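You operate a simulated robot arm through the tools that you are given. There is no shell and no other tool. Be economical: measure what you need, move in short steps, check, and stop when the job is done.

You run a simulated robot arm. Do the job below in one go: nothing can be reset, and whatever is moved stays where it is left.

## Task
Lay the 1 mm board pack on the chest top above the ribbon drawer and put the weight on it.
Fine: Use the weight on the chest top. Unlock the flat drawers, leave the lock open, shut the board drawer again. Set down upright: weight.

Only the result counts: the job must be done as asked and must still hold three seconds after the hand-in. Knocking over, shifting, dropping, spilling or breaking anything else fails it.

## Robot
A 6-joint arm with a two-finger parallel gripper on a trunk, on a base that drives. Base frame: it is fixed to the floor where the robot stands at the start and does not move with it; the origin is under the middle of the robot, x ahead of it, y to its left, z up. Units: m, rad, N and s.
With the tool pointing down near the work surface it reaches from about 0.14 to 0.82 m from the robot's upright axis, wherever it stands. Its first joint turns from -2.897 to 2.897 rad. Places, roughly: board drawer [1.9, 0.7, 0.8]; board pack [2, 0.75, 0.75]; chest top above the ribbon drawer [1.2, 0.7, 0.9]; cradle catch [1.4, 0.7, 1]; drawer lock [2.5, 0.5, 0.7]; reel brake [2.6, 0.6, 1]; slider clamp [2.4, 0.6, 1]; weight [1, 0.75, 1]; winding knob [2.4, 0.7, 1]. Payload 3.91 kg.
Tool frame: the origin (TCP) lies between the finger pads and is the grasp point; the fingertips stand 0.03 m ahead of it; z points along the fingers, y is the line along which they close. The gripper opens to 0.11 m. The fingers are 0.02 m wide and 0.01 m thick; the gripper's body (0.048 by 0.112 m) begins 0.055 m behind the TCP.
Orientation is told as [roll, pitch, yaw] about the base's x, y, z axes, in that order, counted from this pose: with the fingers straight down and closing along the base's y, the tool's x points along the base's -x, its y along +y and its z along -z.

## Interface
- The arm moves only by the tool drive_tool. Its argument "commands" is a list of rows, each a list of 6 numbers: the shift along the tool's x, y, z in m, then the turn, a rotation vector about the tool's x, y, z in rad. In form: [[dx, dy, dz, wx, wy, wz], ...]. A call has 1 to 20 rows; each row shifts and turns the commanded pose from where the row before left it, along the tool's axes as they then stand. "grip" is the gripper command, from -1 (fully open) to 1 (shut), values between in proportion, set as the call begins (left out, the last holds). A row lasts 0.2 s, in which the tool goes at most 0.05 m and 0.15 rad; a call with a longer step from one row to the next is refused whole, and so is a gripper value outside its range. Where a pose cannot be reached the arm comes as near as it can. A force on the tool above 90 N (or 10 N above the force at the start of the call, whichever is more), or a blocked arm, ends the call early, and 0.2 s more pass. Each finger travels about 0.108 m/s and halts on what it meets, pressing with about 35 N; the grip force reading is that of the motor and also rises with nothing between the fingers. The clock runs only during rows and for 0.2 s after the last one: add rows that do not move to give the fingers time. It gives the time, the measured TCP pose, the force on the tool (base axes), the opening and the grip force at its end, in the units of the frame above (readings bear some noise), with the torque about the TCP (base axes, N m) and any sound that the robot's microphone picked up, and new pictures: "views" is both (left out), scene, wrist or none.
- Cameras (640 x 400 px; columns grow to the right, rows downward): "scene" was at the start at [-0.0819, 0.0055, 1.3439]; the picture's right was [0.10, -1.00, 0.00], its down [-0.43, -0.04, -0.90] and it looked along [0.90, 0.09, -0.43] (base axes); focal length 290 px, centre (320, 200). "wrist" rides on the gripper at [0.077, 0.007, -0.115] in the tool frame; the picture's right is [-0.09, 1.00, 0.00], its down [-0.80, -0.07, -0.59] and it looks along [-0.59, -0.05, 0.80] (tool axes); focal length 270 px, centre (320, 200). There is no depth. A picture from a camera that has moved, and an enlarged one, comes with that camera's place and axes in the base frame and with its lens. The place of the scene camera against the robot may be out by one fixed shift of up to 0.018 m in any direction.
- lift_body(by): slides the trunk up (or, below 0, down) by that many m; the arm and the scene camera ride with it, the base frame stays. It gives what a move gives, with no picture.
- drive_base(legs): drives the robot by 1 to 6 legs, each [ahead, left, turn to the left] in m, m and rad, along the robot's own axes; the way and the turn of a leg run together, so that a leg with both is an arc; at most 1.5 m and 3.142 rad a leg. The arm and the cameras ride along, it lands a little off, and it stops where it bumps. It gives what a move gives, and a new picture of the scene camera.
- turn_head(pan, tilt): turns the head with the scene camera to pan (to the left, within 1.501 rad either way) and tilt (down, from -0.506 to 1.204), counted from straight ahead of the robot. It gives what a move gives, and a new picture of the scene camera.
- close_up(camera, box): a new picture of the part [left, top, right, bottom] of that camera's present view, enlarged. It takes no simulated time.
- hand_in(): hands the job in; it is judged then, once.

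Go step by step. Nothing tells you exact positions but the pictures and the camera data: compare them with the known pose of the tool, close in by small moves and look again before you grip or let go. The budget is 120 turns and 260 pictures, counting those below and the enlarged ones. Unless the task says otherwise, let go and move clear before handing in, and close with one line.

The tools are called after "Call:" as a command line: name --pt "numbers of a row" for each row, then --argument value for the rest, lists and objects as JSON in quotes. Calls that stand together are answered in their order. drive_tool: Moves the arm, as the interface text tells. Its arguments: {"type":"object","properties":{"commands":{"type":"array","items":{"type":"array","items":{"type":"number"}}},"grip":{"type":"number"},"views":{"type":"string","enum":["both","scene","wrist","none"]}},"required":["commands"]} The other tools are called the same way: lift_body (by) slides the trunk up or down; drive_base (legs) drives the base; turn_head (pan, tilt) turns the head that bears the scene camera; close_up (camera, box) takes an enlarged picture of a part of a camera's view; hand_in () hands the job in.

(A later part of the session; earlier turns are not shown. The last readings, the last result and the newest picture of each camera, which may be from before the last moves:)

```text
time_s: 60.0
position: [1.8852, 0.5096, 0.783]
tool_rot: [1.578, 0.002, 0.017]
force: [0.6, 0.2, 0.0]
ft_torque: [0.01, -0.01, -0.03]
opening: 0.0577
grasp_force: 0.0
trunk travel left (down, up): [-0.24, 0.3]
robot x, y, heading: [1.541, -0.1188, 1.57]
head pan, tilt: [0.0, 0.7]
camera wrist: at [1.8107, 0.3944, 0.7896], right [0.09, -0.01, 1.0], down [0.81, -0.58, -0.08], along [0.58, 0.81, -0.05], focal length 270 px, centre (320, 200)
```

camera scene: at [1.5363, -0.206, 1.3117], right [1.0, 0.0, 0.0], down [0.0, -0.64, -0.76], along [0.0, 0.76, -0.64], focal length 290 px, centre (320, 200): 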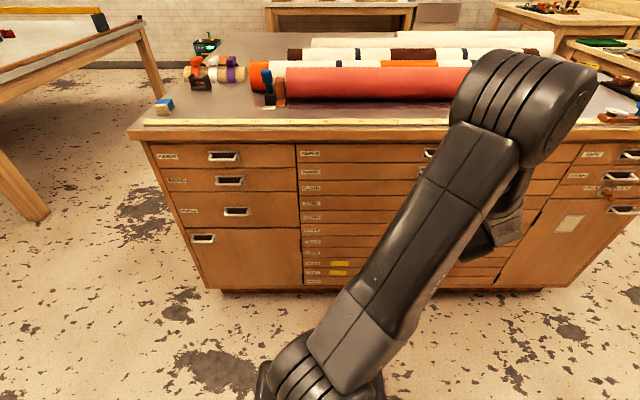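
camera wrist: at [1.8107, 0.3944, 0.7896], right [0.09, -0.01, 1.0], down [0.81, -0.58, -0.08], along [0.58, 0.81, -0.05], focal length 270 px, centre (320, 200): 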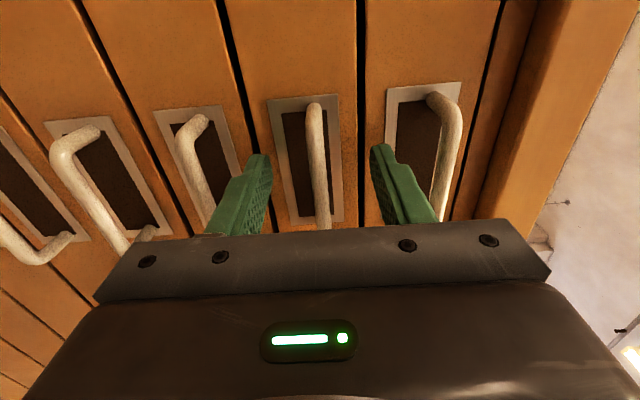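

Call:
drive_tool --pt "0 0 0 0 0 0" --pt "0 0 0 0 0 0" --pt "0 0 0 0 0 0" --pt "0 0 -0.02 0 0 0" --pt "0 0 -0.02 0 0 0" --pt "0 0 -0.02 0 0 0" --pt "0 0 -0.02 0 0 0" --pt "0 0 -0.02 0 0 0" --grip 1 --views "both"

```text
time_s: 61.8
position: [1.8843, 0.4101, 0.7832]
tool_rot: [1.58, 0.001, 0.022]
force: [-16.9, -1.6, -0.9]
ft_torque: [-0.02, 0.02, 0.47]
opening: 0.0084
grasp_force: 45.3
trunk travel left (down, up): [-0.24, 0.3]
robot x, y, heading: [1.5416, -0.1156, 1.566]
head pan, tilt: [0.0, 0.7]
camera scene: at [1.5345, -0.2059, 1.3117], right [1.0, 0.0, 0.0], down [0.0, -0.64, -0.76], along [0.0, 0.76, -0.64], focal length 290 px, centre (320, 200)
camera wrist: at [1.8112, 0.2938, 0.789], right [0.09, -0.01, 1.0], down [0.81, -0.58, -0.08], along [0.58, 0.82, -0.05], focal length 270 px, centre (320, 200)
```

scene: 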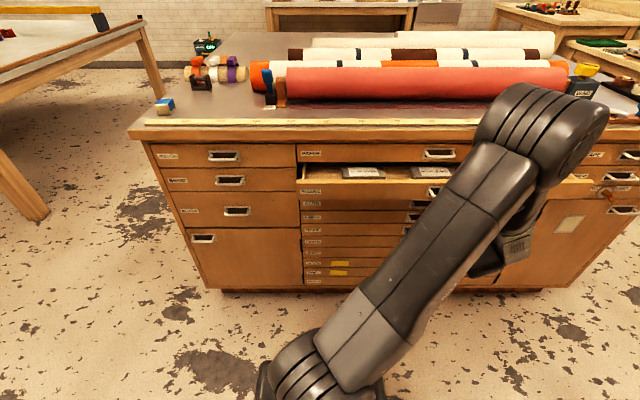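
wrist: 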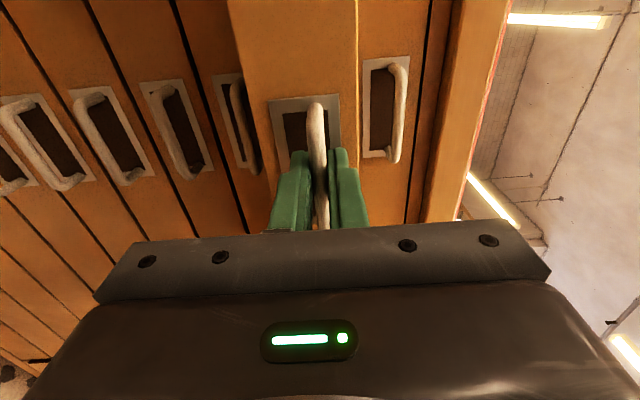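

The drawer slides and packs show inside. I pull on.

Call:
drive_tool --pt "0 0 -0.025 0 0 0" --pt "0 0 -0.025 0 0 0" --pt "0 0 -0.025 0 0 0" --pt "0 0 -0.025 0 0 0" --pt "0 0 -0.025 0 0 0" --pt "0 0 -0.025 0 0 0" --pt "0 0 0 0 0 0" --views "scene"

Call:
close_up --camera "scene" --box '[280, 130, 600, 330]'

```text
time_s: 63.4
position: [1.8887, 0.2601, 0.7836]
tool_rot: [1.582, 0.001, 0.017]
force: [-33.3, 1.5, 4.0]
ft_torque: [0.04, 0.04, -0.13]
opening: 0.0083
grasp_force: 45.8
trunk travel left (down, up): [-0.24, 0.3]
robot x, y, heading: [1.5379, -0.1179, 1.564]
head pan, tilt: [0.0, 0.7]
camera scene: at [1.533, -0.2061, 1.3118], right [1.0, 0.0, 0.0], down [0.0, -0.64, -0.77], along [0.0, 0.77, -0.64], focal length 290 px, centre (320, 200)
```

scene: 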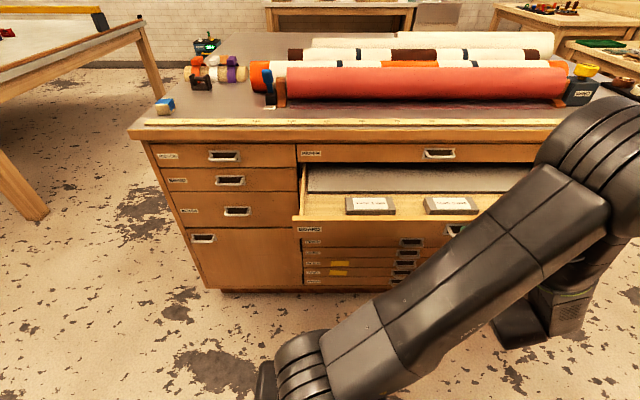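

```text
2.00 times, centred on (440, 230) of scene
camera zoom: at [1.533, -0.2061, 1.3118], right [1.0, 0.0, 0.0], down [0.0, -0.64, -0.77], along [0.0, 0.77, -0.64], focal length 579 px, centre (80, 140)
```

zoom: 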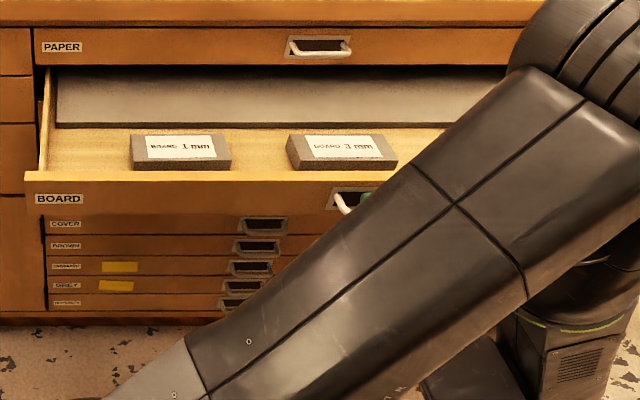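

Call:
close_up --camera "scene" --box '[335, 190, 415, 220]'

Call:
close_up --camera "scene" --box '[415, 190, 495, 220]'

```text
8.00 times, centred on (375, 205) of scene
camera zoom: at [1.533, -0.2061, 1.3118], right [1.0, 0.0, 0.0], down [0.0, -0.64, -0.77], along [0.0, 0.77, -0.64], focal length 2316 px, centre (-120, 160)
```

zoom: 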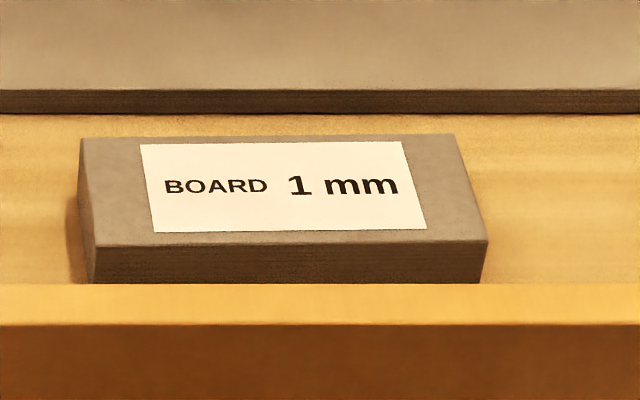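

```text
8.00 times, centred on (455, 205) of scene
camera zoom: at [1.533, -0.2061, 1.3118], right [1.0, 0.0, 0.0], down [0.0, -0.64, -0.77], along [0.0, 0.77, -0.64], focal length 2316 px, centre (-760, 160)
```

zoom: 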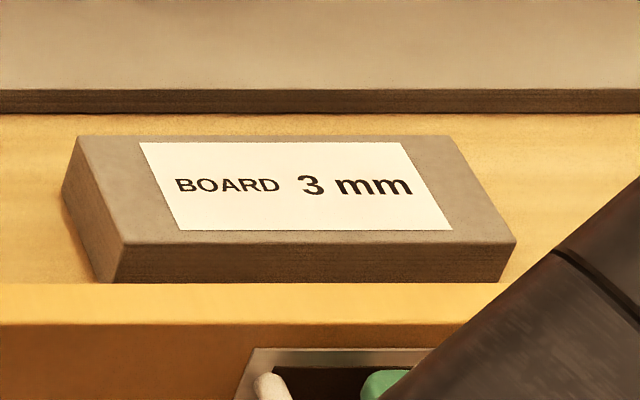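

The left pack reads "BOARD 1 mm" at about [1.67, 0.40], its drawer open enough to reach in. I let go of the handle, back off, rise and point the tool down.

Call:
drive_tool --pt "0 0 0 0 0 0" --pt "0 0 0 0 0 0" --pt "0 0 -0.03 0 0 0" --pt "0 0 -0.03 0 0 0" --pt "0 0 -0.02 0 0 0" --pt "0 0.04 0 0 0 0" --pt "0 0.04 0 0 0 0" --pt "0 0.04 0 0 0 0" --pt "0 0.04 0 0 0 0" --pt "0 0.04 0 0 0 0" --grip -0.05 --views "scene"

Call:
drive_tool --pt "0 0 0 0.15 0 0" --pt "0 0 0 0.15 0 0" --pt "0 0 0 0.15 0 0" --pt "0 0 0 0.15 0 0" --pt "0 0 0 0.15 0 0" --pt "0 0 0 0.15 0 0" --pt "0 0 0 0.15 0 0" --pt "0 0 0 0.15 0 0" --pt "0 0 0 0.15 0 0" --pt "0 0 0 0.15 0 0" --pt "0 0 0 0.08 0 0" --views "scene"

```text
time_s: 65.6
position: [1.8904, 0.1781, 0.982]
tool_rot: [1.581, 0.002, 0.017]
force: [0.3, -0.7, -0.3]
ft_torque: [-0.05, -0.01, 0.0]
opening: 0.0579
grasp_force: 0.0
trunk travel left (down, up): [-0.24, 0.3]
robot x, y, heading: [1.5402, -0.1154, 1.566]
head pan, tilt: [0.0, 0.7]
camera scene: at [1.5363, -0.206, 1.3116], right [1.0, 0.0, 0.0], down [0.0, -0.64, -0.76], along [0.0, 0.76, -0.64], focal length 290 px, centre (320, 200)
```

scene: 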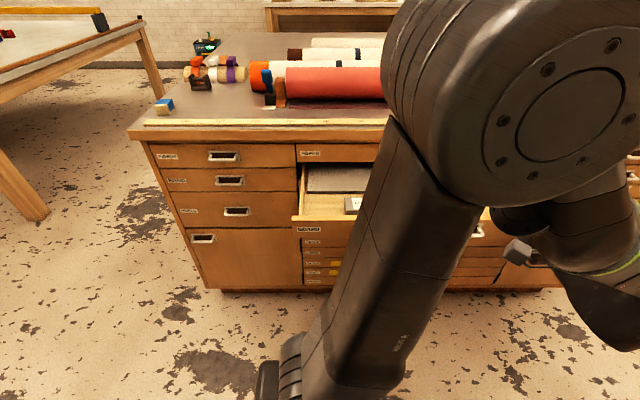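

```text
time_s: 68.0
position: [1.892, 0.1786, 0.9819]
tool_rot: [0.0, 0.002, 0.017]
force: [0.4, -0.2, 0.7]
ft_torque: [0.02, -0.01, 0.0]
opening: 0.058
grasp_force: 0.0
trunk travel left (down, up): [-0.24, 0.3]
robot x, y, heading: [1.5421, -0.1199, 1.568]
head pan, tilt: [0.0, 0.7]
camera scene: at [1.5362, -0.206, 1.3117], right [1.0, 0.0, 0.0], down [0.0, -0.64, -0.76], along [0.0, 0.76, -0.64], focal length 290 px, centre (320, 200)
```

scene: 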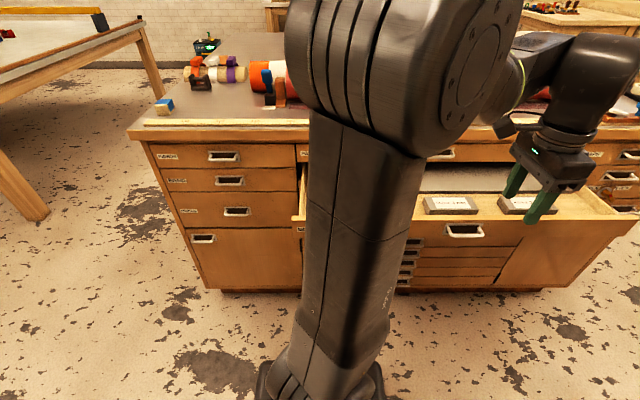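

Call:
drive_tool --pt "0.03 0.03 0 0 0 0" --pt "0.03 0.03 0 0 0 0" --pt "0.03 0.03 0 0 0 0" --pt "0.03 0.03 0 0 0 0" --pt "0.03 0.03 0 0 0 0" --pt "0.03 0.03 0 0 0 0" --pt "0.03 0.03 0 0 0 0" --pt "0.012 0.012 0.03 0 0 0" --pt "0 0 0.03 0 0 0" --pt "0 0 0 0 0 0" --grip -0.55 --views "both"

```text
time_s: 70.2
position: [1.6657, 0.3982, 0.9223]
tool_rot: [0.002, 0.002, 0.017]
force: [0.5, 0.1, 0.0]
ft_torque: [0.02, -0.01, -0.02]
opening: 0.0852
grasp_force: 0.1
trunk travel left (down, up): [-0.24, 0.3]
robot x, y, heading: [1.5417, -0.1164, 1.569]
head pan, tilt: [0.0, 0.7]
camera scene: at [1.5361, -0.2058, 1.3117], right [1.0, 0.0, 0.0], down [0.0, -0.64, -0.76], along [0.0, 0.76, -0.64], focal length 290 px, centre (320, 200)
camera wrist: at [1.59, 0.4015, 1.0366], right [0.07, 1.0, 0.0], down [0.8, -0.06, 0.59], along [0.59, -0.04, -0.81], focal length 270 px, centre (320, 200)
```

scene: 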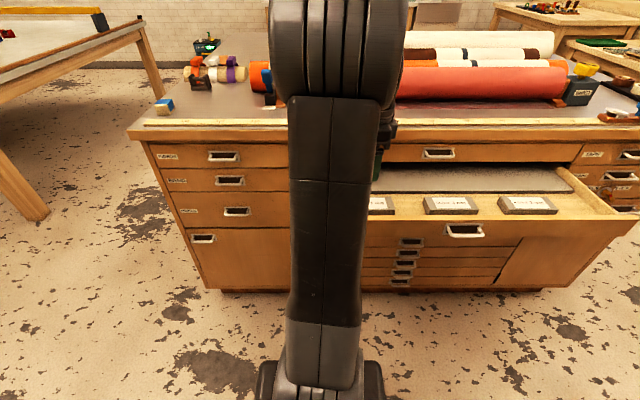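
wrist: 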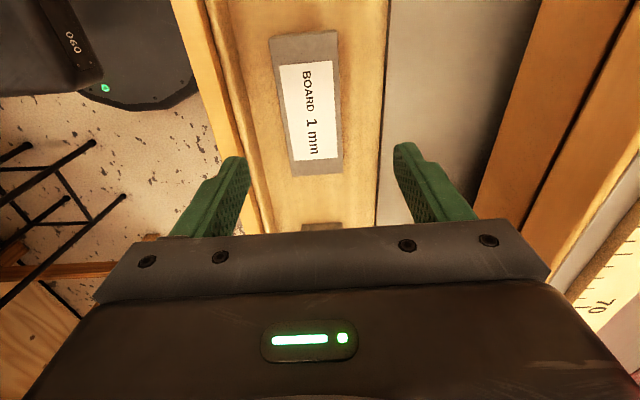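

The pack lies at about [1.662, 0.388], 0.052 wide. I narrow the opening to clear the drawer front, align and lower part way.

Call:
drive_tool --pt "0.004 -0.01 0.03 0 0 0" --pt "0 0 0.03 0 0 0" --pt "0 0 0 0 0 0" --grip -0.27 --views "wrist"

```text
time_s: 71.0
position: [1.6622, 0.3865, 0.8613]
tool_rot: [0.0, 0.002, 0.018]
force: [-0.3, -0.3, 0.5]
ft_torque: [0.01, -0.01, -0.01]
opening: 0.0697
grasp_force: 0.3
trunk travel left (down, up): [-0.24, 0.3]
robot x, y, heading: [1.5405, -0.1162, 1.568]
head pan, tilt: [0.0, 0.7]
camera wrist: at [1.5861, 0.3914, 0.9762], right [0.07, 1.0, 0.0], down [0.8, -0.06, 0.59], along [0.59, -0.04, -0.81], focal length 270 px, centre (320, 200)
```

wrist: 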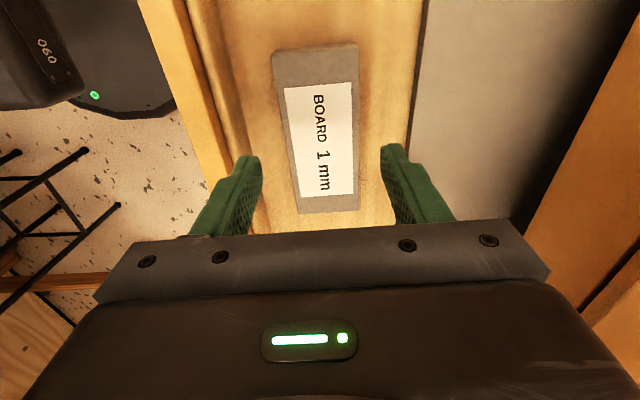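

Call:
drive_tool --pt "-0.005 -0.002 0.02 0 0 0" --pt "0 0 0.02 0 0 0" --pt "0 0 0.02 0 0 0" --pt "0 0 0.01 0 0 0" --pt "0 0 0 0 0 0" --views "wrist"

```text
time_s: 72.2
position: [1.6672, 0.3852, 0.7928]
tool_rot: [0.002, 0.002, 0.017]
force: [0.0, -0.1, 0.4]
ft_torque: [0.0, 0.03, 0.0]
opening: 0.0698
grasp_force: 0.1
trunk travel left (down, up): [-0.24, 0.3]
robot x, y, heading: [1.5415, -0.1157, 1.567]
head pan, tilt: [0.0, 0.7]
camera wrist: at [1.5904, 0.3896, 0.9057], right [0.07, 1.0, 0.0], down [0.8, -0.06, 0.59], along [0.59, -0.04, -0.81], focal length 270 px, centre (320, 200)
```

wrist: 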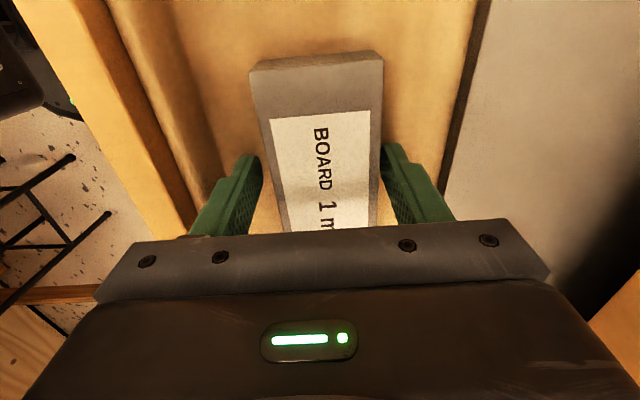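

Call:
drive_tool --pt "0 0 0.004 0 0 0" --pt "0 0 0.003 0 0 0" --pt "0 0 0 0 0 0" --views "none"

Call:
close_up --camera "wrist" --box '[180, 40, 460, 240]'

```text
time_s: 73.0
position: [1.6668, 0.3833, 0.7918]
tool_rot: [0.014, -0.001, 0.017]
force: [0.6, 1.0, 80.1]
ft_torque: [-3.07, 0.09, -0.56]
opening: 0.0686
grasp_force: 0.1
trunk travel left (down, up): [-0.24, 0.3]
robot x, y, heading: [1.5408, -0.1159, 1.572]
head pan, tilt: [0.0, 0.7]
```

```text
2.00 times, centred on (320, 140) of wrist
camera zoom: at [1.5897, 0.3873, 0.9053], right [0.07, 1.0, 0.01], down [0.8, -0.06, 0.6], along [0.59, -0.03, -0.8], focal length 541 px, centre (320, 320)
```

zoom: 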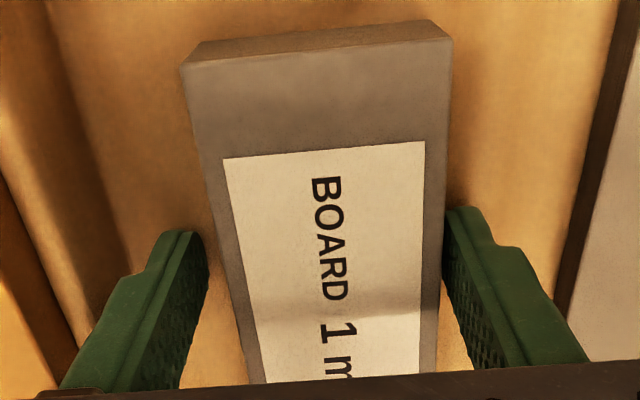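

Fingertips touched the drawer floor; I come up a few mm and close on the pack.

Call:
drive_tool --pt "0 0 -0.01 0 0 0" --pt "0 0 0 0 0 0" --views "none"

Call:
drive_tool --pt "0 0 0 0 0 0" --pt "0 0 0 0 0 0" --pt "0 0 0 0 0 0" --grip 1 --views "wrist"

```text
time_s: 73.6
position: [1.6653, 0.3838, 0.793]
tool_rot: [0.0, 0.004, 0.018]
force: [-0.1, 1.2, 0.3]
ft_torque: [-0.01, 0.02, -0.01]
opening: 0.0698
grasp_force: 0.0
trunk travel left (down, up): [-0.24, 0.3]
robot x, y, heading: [1.5421, -0.1197, 1.572]
head pan, tilt: [0.0, 0.7]
```

```text
time_s: 74.4
position: [1.6665, 0.385, 0.7949]
tool_rot: [0.002, 0.001, 0.016]
force: [1.0, -0.5, 0.1]
ft_torque: [0.02, 0.02, -0.01]
opening: 0.0555
grasp_force: 35.2
trunk travel left (down, up): [-0.24, 0.3]
robot x, y, heading: [1.5408, -0.1156, 1.568]
head pan, tilt: [0.0, 0.7]
camera wrist: at [1.5902, 0.3898, 0.9091], right [0.07, 1.0, 0.0], down [0.8, -0.06, 0.59], along [0.59, -0.04, -0.81], focal length 270 px, centre (320, 200)
```

wrist: 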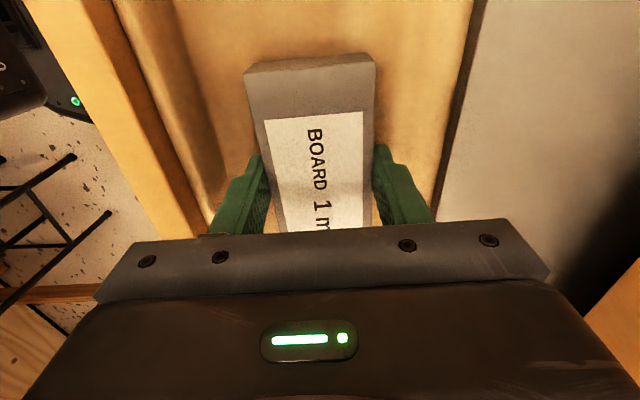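

Gripped. I lift the pack clear.

Call:
drive_tool --pt "0 0 -0.03 0 0 0" --pt "0 0 -0.04 0 0 0" --pt "0 0 -0.04 0 0 0" --pt "0 0 -0.04 0 0 0" --pt "0 0 -0.04 0 0 0" --pt "0 0 -0.04 0 0 0" --pt "0 0 0 0 0 0" --views "wrist"

```text
time_s: 76.0
position: [1.6681, 0.385, 1.0259]
tool_rot: [0.002, 0.003, 0.019]
force: [-0.7, 0.3, -0.9]
ft_torque: [0.02, 0.02, 0.01]
opening: 0.0557
grasp_force: 34.9
trunk travel left (down, up): [-0.24, 0.3]
robot x, y, heading: [1.5408, -0.1178, 1.57]
head pan, tilt: [0.0, 0.7]
camera wrist: at [1.5909, 0.3892, 1.1391], right [0.07, 1.0, 0.0], down [0.8, -0.06, 0.59], along [0.59, -0.04, -0.81], focal length 270 px, centre (320, 200)
```

wrist: 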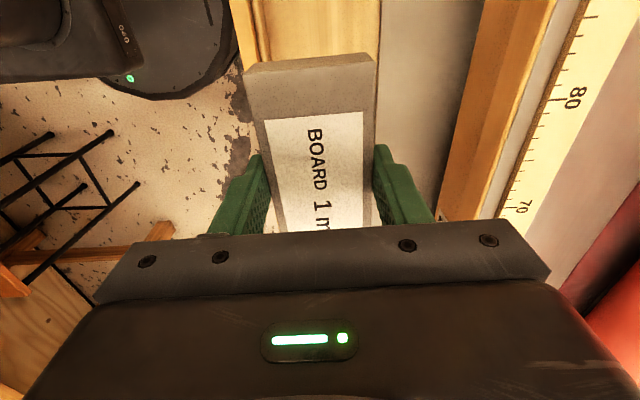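

Call:
drive_base --legs '[[0, 0.3, 0], [0.09, 0, 0]]'

Call:
close_up --camera "scene" --box '[160, 40, 400, 190]'

```text
time_s: 78.8
position: [1.3689, 0.4752, 1.0245]
tool_rot: [0.002, 0.001, 0.016]
force: [-0.3, 0.4, -1.6]
ft_torque: [0.04, 0.01, -0.01]
opening: 0.0553
grasp_force: 35.1
trunk travel left (down, up): [-0.24, 0.3]
robot x, y, heading: [1.2395, -0.0291, 1.562]
head pan, tilt: [0.0, 0.7]
camera scene: at [1.2374, -0.1149, 1.3117], right [1.0, 0.0, 0.0], down [0.0, -0.64, -0.76], along [0.0, 0.76, -0.64], focal length 290 px, centre (320, 200)
```

scene: 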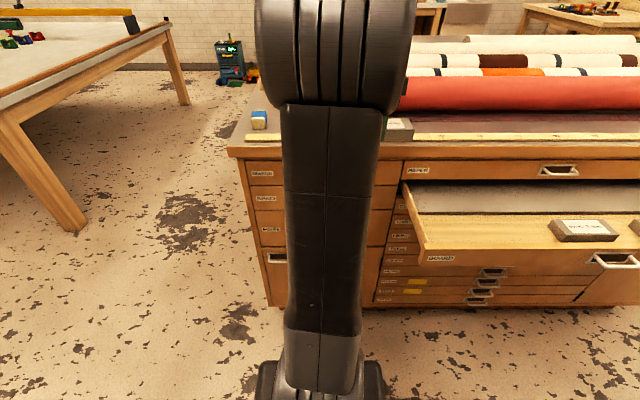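

```text
2.67 times, centred on (280, 115) of scene
camera zoom: at [1.2374, -0.1149, 1.3117], right [1.0, 0.0, 0.0], down [0.0, -0.64, -0.76], along [0.0, 0.76, -0.64], focal length 772 px, centre (427, 427)
```

zoom: 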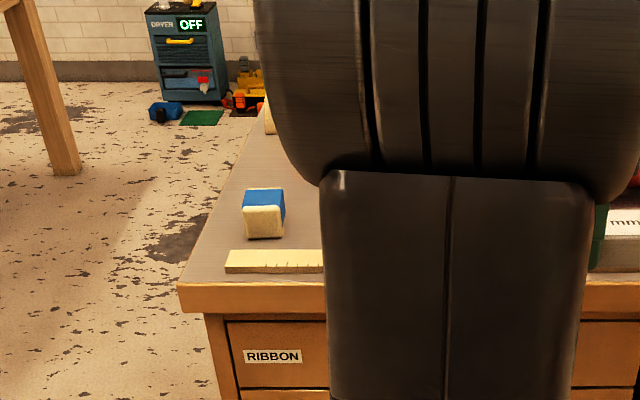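

Call:
drive_tool --pt "0.03 0.04 -0.02 0 0 0" --pt "0.03 0.04 -0.02 0 0 0" --pt "0.03 0.04 0 0 0 0" --pt "0.03 0.04 0 0 0 0" --pt "0 0.04 0 0 0 0" --pt "0 0.04 0 0 0 0" --pt "0 0 0 0 0 0" --views "both"

```text
refused: row 1 steps farther than a row can; nothing moved
```

Call:
drive_tool --pt "0.03 0.03 -0.02 0 0 0" --pt "0.03 0.03 -0.02 0 0 0" --pt "0.03 0.035 0 0 0 0" --pt "0.03 0.035 0 0 0 0" --pt "0 0.04 0 0 0 0" --pt "0 0.04 0 0 0 0" --pt "0 0.03 0 0 0 0" --pt "0 0 0 0 0 0" --views "both"

```text
time_s: 80.6
position: [1.2438, 0.6819, 1.043]
tool_rot: [0.005, 0.001, 0.017]
force: [-0.2, -0.3, -1.7]
ft_torque: [-0.02, -0.01, -0.02]
opening: 0.0553
grasp_force: 34.4
out of reach, approached as far as the arm can: row 6, 7
trunk travel left (down, up): [-0.24, 0.3]
robot x, y, heading: [1.239, -0.0286, 1.567]
head pan, tilt: [0.0, 0.7]
camera scene: at [1.2373, -0.1147, 1.3117], right [1.0, 0.0, 0.0], down [0.0, -0.64, -0.76], along [0.0, 0.76, -0.64], focal length 290 px, centre (320, 200)
camera wrist: at [1.1677, 0.687, 1.1575], right [0.07, 1.0, 0.0], down [0.8, -0.06, 0.59], along [0.59, -0.04, -0.81], focal length 270 px, centre (320, 200)
```

scene: 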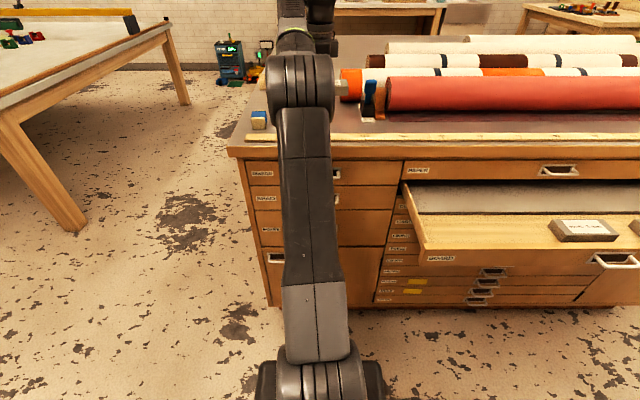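
wrist: 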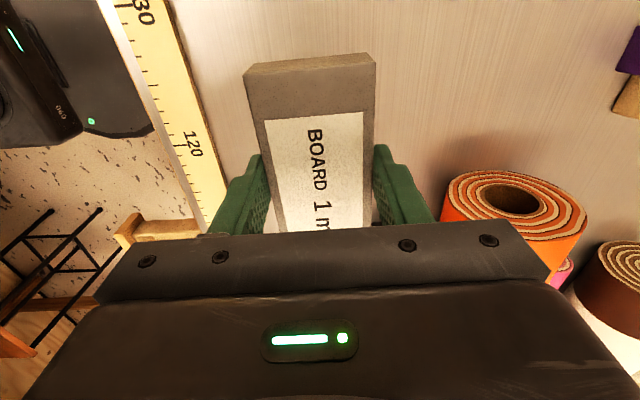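

The spot at about [1.24, 0.68] is clear: behind the ruler, left of the rolls, right of the weight. I lower the trunk towards it.

Call:
lift_body --by -0.07

Call:
drive_tool --pt "0 0 0 0 0 0" --views "both"

```text
time_s: 81.7
position: [1.2443, 0.682, 0.9738]
tool_rot: [0.006, 0.002, 0.017]
force: [-0.7, -0.3, -1.9]
ft_torque: [-0.03, 0.04, 0.05]
opening: 0.0553
grasp_force: 35.2
trunk travel left (down, up): [-0.17, 0.37]
robot x, y, heading: [1.2383, -0.0258, 1.566]
head pan, tilt: [0.0, 0.7]
```

```text
time_s: 82.0
position: [1.2441, 0.6822, 0.9743]
tool_rot: [0.006, 0.002, 0.018]
force: [-0.3, 0.8, -2.4]
ft_torque: [0.01, 0.01, 0.0]
opening: 0.055
grasp_force: 35.3
trunk travel left (down, up): [-0.17, 0.37]
robot x, y, heading: [1.2411, -0.0283, 1.566]
head pan, tilt: [0.0, 0.7]
camera scene: at [1.2373, -0.1149, 1.2417], right [1.0, 0.0, 0.0], down [0.0, -0.64, -0.76], along [0.0, 0.76, -0.64], focal length 290 px, centre (320, 200)
camera wrist: at [1.1677, 0.6866, 1.0878], right [0.07, 1.0, 0.0], down [0.8, -0.06, 0.59], along [0.59, -0.04, -0.81], focal length 270 px, centre (320, 200)
```

scene: 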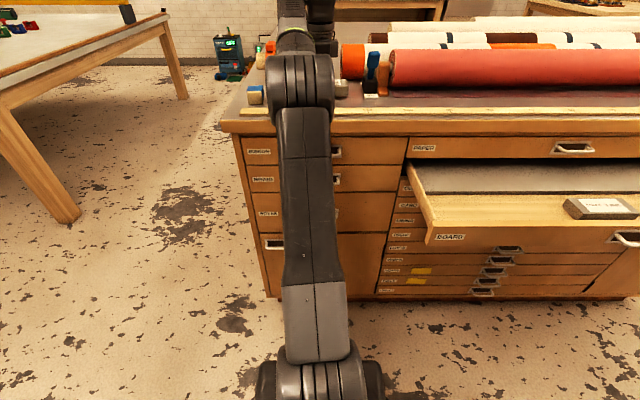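
wrist: 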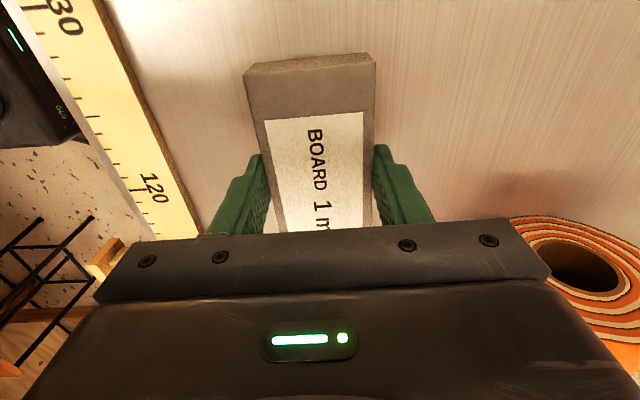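

The top comes out at z ≈ 0.925, so only about 1.5 cm remains. I lower gently until it touches.

Call:
drive_tool --pt "0 0 0.005 0 0 0" --pt "0 0 0.003 0 0 0" --pt "0 0 0 0 0 0" --views "none"

Call:
drive_tool --pt "0 0 0.003 0 0 0" --pt "0 0 0.003 0 0 0" --pt "0 0 0 0 0 0" --views "wrist"

```text
time_s: 82.8
position: [1.2435, 0.683, 0.9661]
tool_rot: [0.006, 0.001, 0.018]
force: [0.1, 0.7, -1.6]
ft_torque: [0.02, 0.02, -0.06]
opening: 0.0555
grasp_force: 35.0
trunk travel left (down, up): [-0.17, 0.37]
robot x, y, heading: [1.243, -0.0275, 1.562]
head pan, tilt: [0.0, 0.7]
```

```text
time_s: 83.7
position: [1.2448, 0.6816, 0.9622]
tool_rot: [0.01, 0.002, 0.017]
force: [0.0, 7.4, 19.9]
ft_torque: [-0.4, 0.35, -0.14]
opening: 0.0555
grasp_force: 34.8
trunk travel left (down, up): [-0.17, 0.37]
robot x, y, heading: [1.2444, -0.0292, 1.564]
head pan, tilt: [0.0, 0.7]
camera wrist: at [1.168, 0.6854, 1.0764], right [0.07, 1.0, 0.01], down [0.8, -0.06, 0.59], along [0.59, -0.03, -0.81], focal length 270 px, centre (320, 200)
```

wrist: 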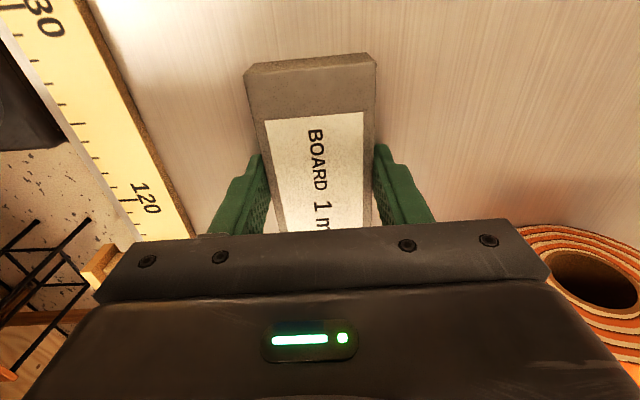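

Contact at TCP z ≈ 0.962. I release gently and rise.

Call:
drive_tool --pt "0 0 0 0 0 0" --pt "0 0 0 0 0 0" --pt "0 0 -0.02 0 0 0" --pt "0 0 -0.04 0 0 0" --pt "0 0 -0.04 0 0 0" --pt "0.03 -0.03 -0.02 0 0 0" --pt "0.03 -0.03 0 0 0 0" --grip -0.4 --views "both"

```text
time_s: 85.2
position: [1.1846, 0.5845, 1.026]
tool_rot: [0.004, 0.002, 0.017]
force: [0.1, -0.2, -0.2]
ft_torque: [-0.05, 0.01, -0.02]
opening: 0.0768
grasp_force: 0.1
out of reach, approached as far as the arm can: row 4, 5
trunk travel left (down, up): [-0.17, 0.37]
robot x, y, heading: [1.2397, -0.026, 1.564]
head pan, tilt: [0.0, 0.7]
camera scene: at [1.2375, -0.115, 1.2417], right [1.0, 0.0, 0.0], down [0.0, -0.64, -0.76], along [0.0, 0.76, -0.64], focal length 290 px, centre (320, 200)
camera wrist: at [1.1081, 0.5899, 1.1408], right [0.07, 1.0, 0.0], down [0.8, -0.06, 0.59], along [0.59, -0.04, -0.81], focal length 270 px, centre (320, 200)
```

scene: 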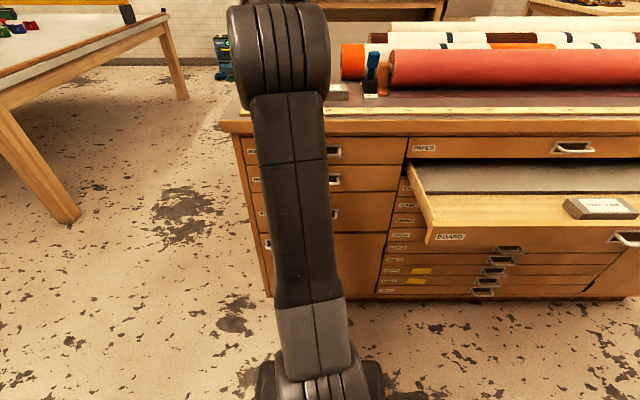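
wrist: 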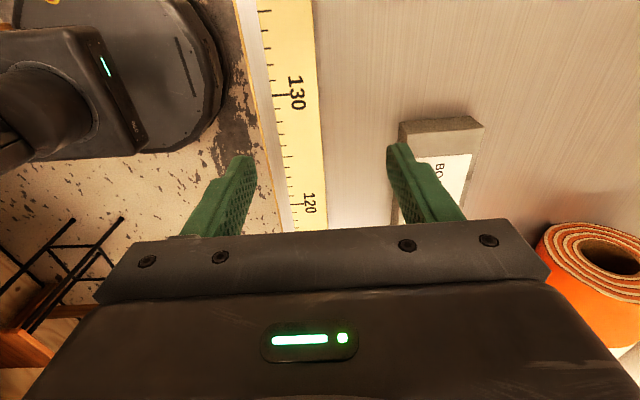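

The pack rests on the top. I raise the trunk and move the base a bit left and closer for the weight.

Call:
lift_body --by 0.1

Call:
drive_base --legs '[[0.05, 0.12, 0]]'

Call:
drive_tool --pt "-0.03 0.03 0 0 0 0" --pt "0 0.03 0 0 0 0" --pt "0 0 0 0 0 0" --grip -1 --views "both"

```text
time_s: 86.6
position: [1.1844, 0.5849, 1.1266]
tool_rot: [0.004, 0.001, 0.017]
force: [-0.3, 0.6, 0.4]
ft_torque: [-0.03, 0.01, -0.02]
opening: 0.077
grasp_force: 0.2
trunk travel left (down, up): [-0.27, 0.27]
robot x, y, heading: [1.2408, -0.0278, 1.564]
head pan, tilt: [0.0, 0.7]
```

```text
time_s: 87.9
position: [1.0674, 0.6367, 1.1251]
tool_rot: [0.006, 0.003, 0.016]
force: [-0.5, -0.6, 0.0]
ft_torque: [0.01, 0.01, 0.0]
opening: 0.0772
grasp_force: 0.0
trunk travel left (down, up): [-0.27, 0.27]
robot x, y, heading: [1.1221, 0.0253, 1.564]
head pan, tilt: [0.0, 0.7]
camera scene: at [1.1185, -0.0647, 1.3417], right [1.0, -0.01, 0.0], down [0.0, -0.64, -0.76], along [0.0, 0.76, -0.64], focal length 290 px, centre (320, 200)
```

scene: 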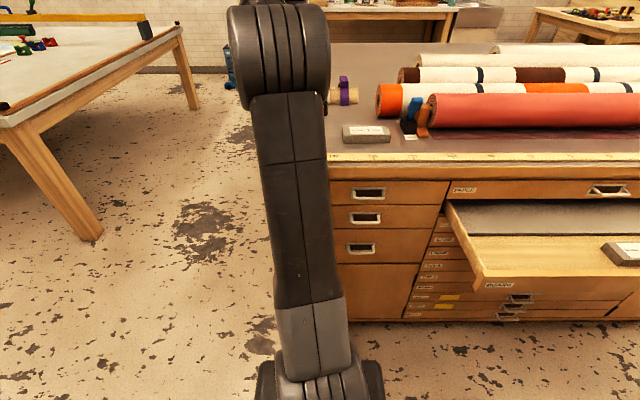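

```text
time_s: 88.7
position: [1.0963, 0.6867, 1.1141]
tool_rot: [0.009, 0.001, 0.015]
force: [-0.1, 0.9, -0.6]
ft_torque: [-0.03, 0.0, 0.0]
opening: 0.1098
grasp_force: 0.2
out of reach, approached as far as the arm can: row 2
trunk travel left (down, up): [-0.27, 0.27]
robot x, y, heading: [1.1204, 0.0237, 1.567]
head pan, tilt: [0.0, 0.7]
camera scene: at [1.1185, -0.0647, 1.3417], right [1.0, -0.01, 0.0], down [0.0, -0.64, -0.76], along [0.0, 0.76, -0.64], focal length 290 px, centre (320, 200)
camera wrist: at [1.0192, 0.6906, 1.2278], right [0.07, 1.0, 0.01], down [0.8, -0.06, 0.59], along [0.59, -0.03, -0.81], focal length 270 px, centre (320, 200)
```

scene: 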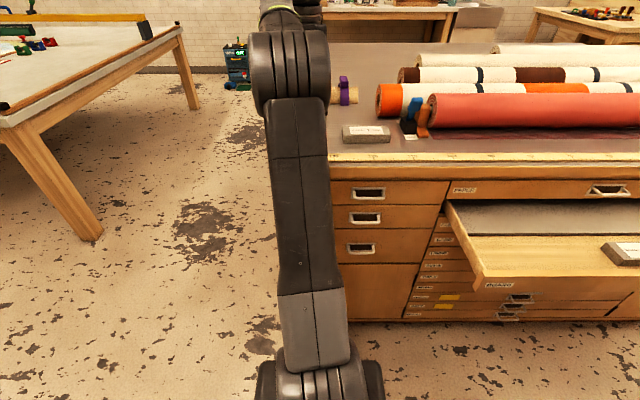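
wrist: 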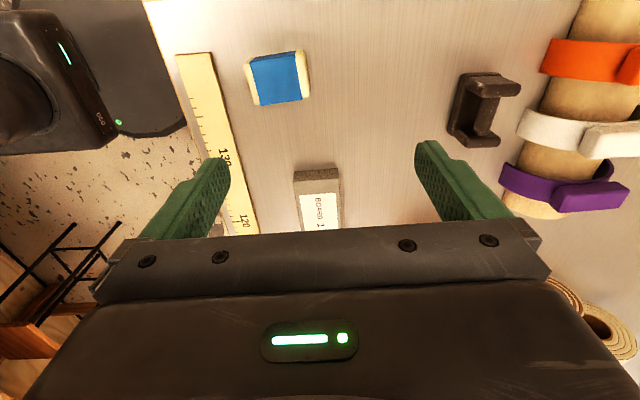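

Call:
close_up --camera "wrist" --box '[220, 30, 348, 110]'

Call:
close_up --camera "wrist" --box '[260, 150, 388, 230]'

```text
5.00 times, centred on (284, 70) of wrist
camera zoom: at [1.0192, 0.6906, 1.2278], right [0.07, 1.0, 0.01], down [0.8, -0.06, 0.59], along [0.59, -0.03, -0.81], focal length 1351 px, centre (500, 850)
```

zoom: 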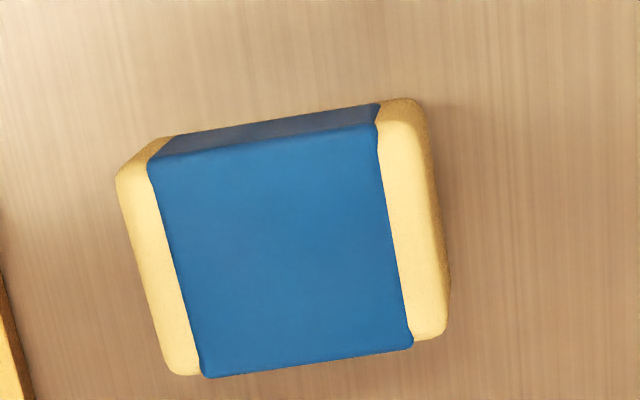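

```text
5.00 times, centred on (324, 190) of wrist
camera zoom: at [1.0192, 0.6906, 1.2278], right [0.07, 1.0, 0.01], down [0.8, -0.06, 0.59], along [0.59, -0.03, -0.81], focal length 1351 px, centre (300, 250)
```

zoom: 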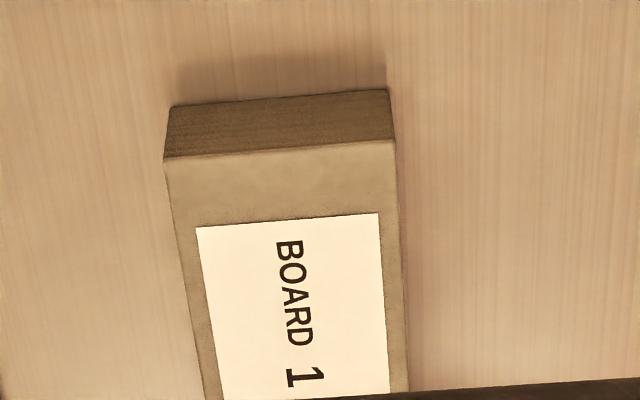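

The weight is at about [1.072, 0.652], turned ~5°. I align over it, narrow the opening to stay off the ruler, and go down part way.

Call:
drive_tool --pt "0.024 -0.035 0 0 0 -0.07" --pt "0 0 0.04 0 0 0" --pt "0 0 0.04 0 0 0" --pt "0 0 0 0 0 0" --grip -0.6 --views "wrist"

```text
time_s: 89.7
position: [1.0714, 0.6526, 1.032]
tool_rot: [0.007, 0.004, 0.087]
force: [0.5, -0.3, -0.4]
ft_torque: [0.01, -0.01, 0.03]
opening: 0.0881
grasp_force: 0.1
trunk travel left (down, up): [-0.27, 0.27]
robot x, y, heading: [1.1206, 0.024, 1.567]
head pan, tilt: [0.0, 0.7]
camera wrist: at [0.9958, 0.6511, 1.1465], right [0.0, 1.0, 0.01], down [0.81, 0.0, 0.59], along [0.59, 0.0, -0.81], focal length 270 px, centre (320, 200)
```

wrist: 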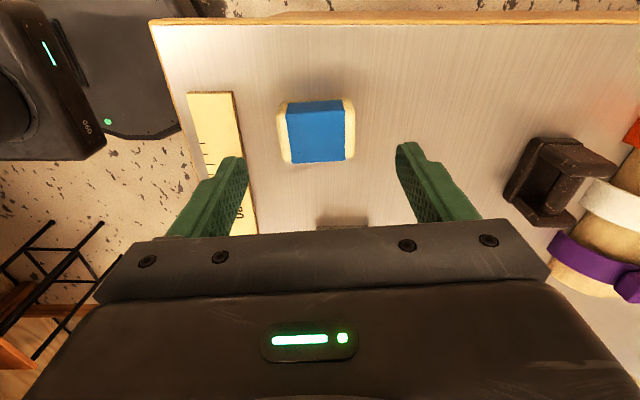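

Call:
drive_tool --pt "0 0 0.03 0 0 0" --pt "0 0 0.02 0 0 0" --pt "0 0 0.012 0 0 0" --pt "0 0 0 0 0 0" --views "wrist"

```text
time_s: 90.7
position: [1.0717, 0.6518, 0.9707]
tool_rot: [0.006, 0.001, 0.087]
force: [0.1, 0.0, -0.3]
ft_torque: [-0.01, 0.01, 0.02]
opening: 0.0881
grasp_force: 0.0
trunk travel left (down, up): [-0.27, 0.27]
robot x, y, heading: [1.1192, 0.0247, 1.567]
head pan, tilt: [0.0, 0.7]
camera wrist: at [0.9958, 0.6511, 1.0847], right [0.0, 1.0, 0.01], down [0.81, 0.0, 0.59], along [0.59, 0.0, -0.81], focal length 270 px, centre (320, 200)
```

wrist: 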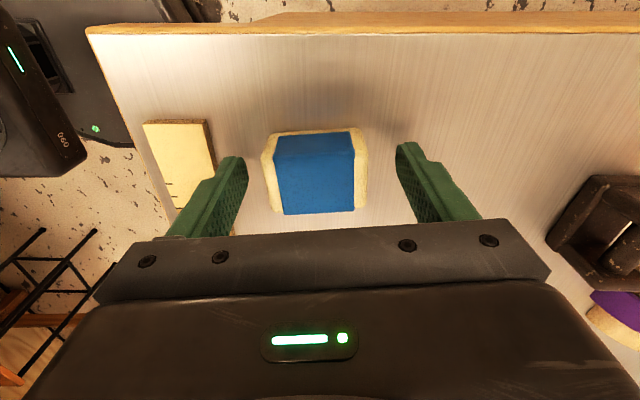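

Call:
drive_tool --pt "0.006 -0.002 0.003 0 0 0" --pt "0 0 0 0 0 0" --views "none"

Call:
drive_tool --pt "0 0 0 0 0 0" --pt "0 0 0 0 0 0" --pt "0 0 0 0 0 0" --pt "0 0 0 0 0 0" --grip 1 --views "wrist"

```text
time_s: 91.3
position: [1.0656, 0.6487, 0.9684]
tool_rot: [0.007, 0.003, 0.085]
force: [0.2, -0.4, -0.4]
ft_torque: [-0.01, 0.03, -0.05]
opening: 0.0878
grasp_force: 0.1
trunk travel left (down, up): [-0.27, 0.27]
robot x, y, heading: [1.1214, 0.0265, 1.565]
head pan, tilt: [0.0, 0.7]
```

```text
time_s: 92.3
position: [1.0657, 0.6493, 0.9674]
tool_rot: [0.004, 0.002, 0.087]
force: [-1.0, 1.0, -0.2]
ft_torque: [-0.04, 0.01, 0.02]
opening: 0.0556
grasp_force: 35.3
trunk travel left (down, up): [-0.27, 0.27]
robot x, y, heading: [1.1216, 0.0259, 1.567]
head pan, tilt: [0.0, 0.7]
camera wrist: at [0.9897, 0.6484, 1.0817], right [0.0, 1.0, 0.01], down [0.81, 0.0, 0.59], along [0.59, 0.0, -0.81], focal length 270 px, centre (320, 200)
```

wrist: 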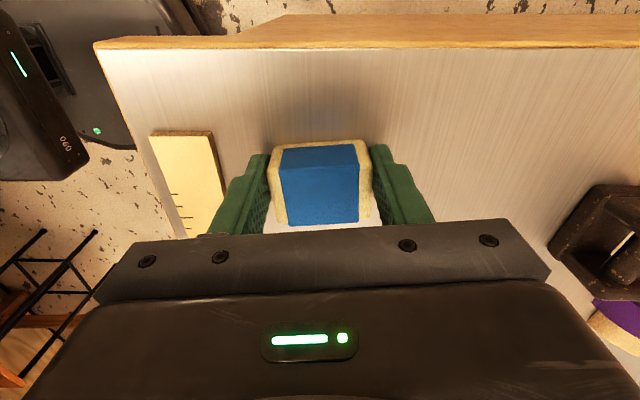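

Call:
drive_tool --pt "0 0 -0.02 0 0 0" --pt "0 0 -0.02 0 0 0" --pt "0 0 -0.03 0 0 0" --pt "0 0 -0.02 0 0 0" --pt "0 0 0 0 0 0" --views "wrist"

```text
time_s: 93.5
position: [1.0666, 0.6493, 1.0585]
tool_rot: [0.005, 0.002, 0.086]
force: [-0.4, -0.7, -0.1]
ft_torque: [-0.01, 0.0, 0.0]
opening: 0.0557
grasp_force: 35.1
trunk travel left (down, up): [-0.27, 0.27]
robot x, y, heading: [1.123, 0.0241, 1.565]
head pan, tilt: [0.0, 0.7]
camera wrist: at [0.9899, 0.6484, 1.1721], right [0.0, 1.0, 0.0], down [0.81, 0.0, 0.59], along [0.59, 0.0, -0.81], focal length 270 px, centre (320, 200)
```

wrist: 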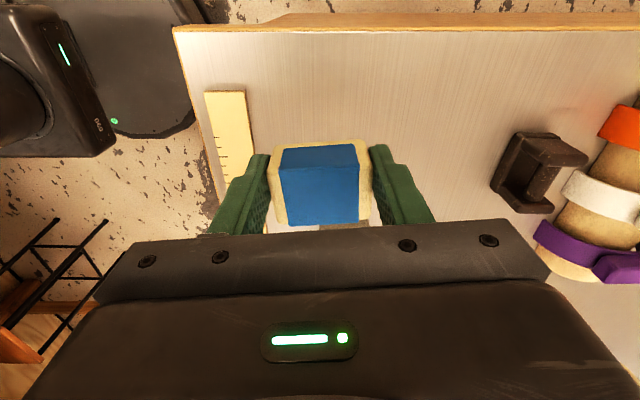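

The block weighs next to nothing on the force reading, so it's no weight – a foam/eraser block. The dark iron piece with the bar behind it looks like the real one; I inspect it before putting the block back exactly.

Call:
close_up --camera "wrist" --box '[470, 90, 640, 290]'

Call:
drive_tool --pt "0 0 0.03 0 0 0" --pt "0 0 0.03 0 0 0" --pt "0 0 0.02 0 0 0" --pt "0 0 0.007 0 0 0" --pt "0 0 0.003 0 0 0" --pt "0 0 0 0 0 0" --views "wrist"

```text
2.00 times, centred on (555, 190) of wrist
camera zoom: at [0.9899, 0.6484, 1.1721], right [0.0, 1.0, 0.0], down [0.81, 0.0, 0.59], along [0.59, 0.0, -0.81], focal length 541 px, centre (-150, 220)
```

zoom: 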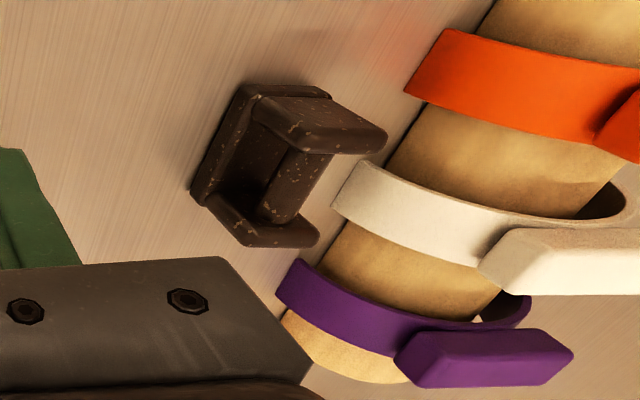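

```text
time_s: 94.9
position: [1.0658, 0.6481, 0.9684]
tool_rot: [0.006, 0.002, 0.087]
force: [0.4, 0.6, -0.7]
ft_torque: [0.01, 0.04, 0.02]
opening: 0.0553
grasp_force: 35.3
trunk travel left (down, up): [-0.27, 0.27]
robot x, y, heading: [1.1204, 0.0253, 1.565]
head pan, tilt: [0.0, 0.7]
camera wrist: at [0.9894, 0.6485, 1.0822], right [0.0, 1.0, 0.0], down [0.81, 0.0, 0.59], along [0.59, 0.0, -0.81], focal length 270 px, centre (320, 200)
```

wrist: 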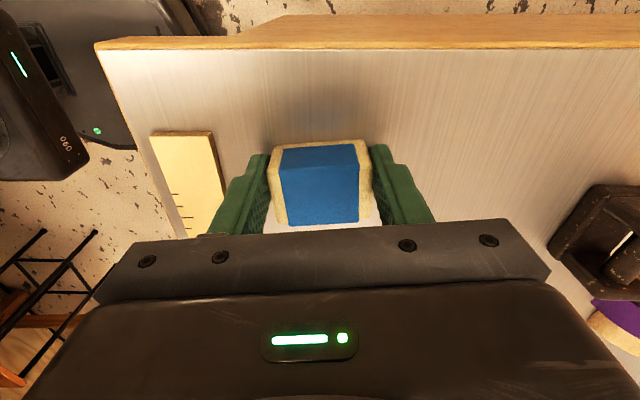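

That is a cast-iron weight with a handle bar. The block is back at its height and place; I release it and rise.

Call:
drive_tool --pt "0 0 0.001 0 0 0" --pt "0 0 0 0 0 0" --views "none"

Call:
drive_tool --pt "0 0 0 0 0 0" --pt "0 0 0 0 0 0" --pt "0 0 -0.02 0 0 0" --pt "0 0 -0.03 0 0 0" --pt "0 0 -0.04 0 0 0" --pt "0 0 -0.04 0 0 0" --pt "0 0 -0.03 0 0 0" --grip -0.5 --views "wrist"

```text
time_s: 95.5
position: [1.0654, 0.6487, 0.9683]
tool_rot: [0.006, 0.003, 0.086]
force: [-0.5, 2.4, 3.4]
ft_torque: [-0.06, -0.02, 0.0]
opening: 0.0553
grasp_force: 34.3
trunk travel left (down, up): [-0.27, 0.27]
robot x, y, heading: [1.1209, 0.0246, 1.565]
head pan, tilt: [0.0, 0.7]
```

```text
time_s: 97.1
position: [1.0658, 0.6473, 1.1276]
tool_rot: [0.004, 0.001, 0.086]
force: [0.6, 0.0, 0.2]
ft_torque: [0.0, 0.01, -0.01]
opening: 0.0824
grasp_force: 0.1
trunk travel left (down, up): [-0.27, 0.27]
robot x, y, heading: [1.1225, 0.0246, 1.565]
head pan, tilt: [0.0, 0.7]
camera wrist: at [0.9897, 0.6477, 1.2414], right [0.0, 1.0, 0.0], down [0.81, 0.0, 0.59], along [0.59, 0.0, -0.81], focal length 270 px, centre (320, 200)
```

wrist: 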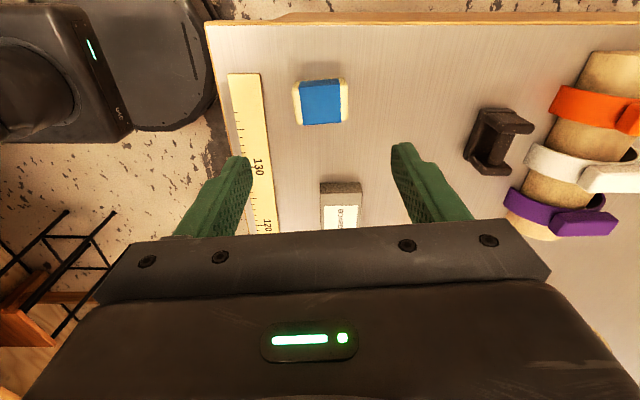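

Call:
close_up --camera "wrist" --box '[440, 90, 600, 190]'

```text
4.00 times, centred on (520, 140) of wrist
camera zoom: at [0.9897, 0.6477, 1.2414], right [0.0, 1.0, 0.0], down [0.81, 0.0, 0.59], along [0.59, 0.0, -0.81], focal length 1081 px, centre (-480, 440)
```

zoom: 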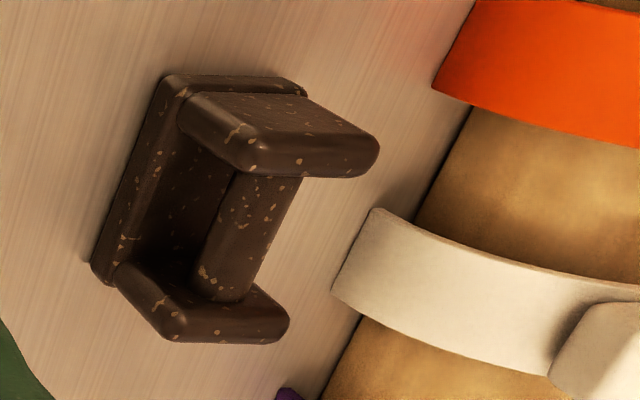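

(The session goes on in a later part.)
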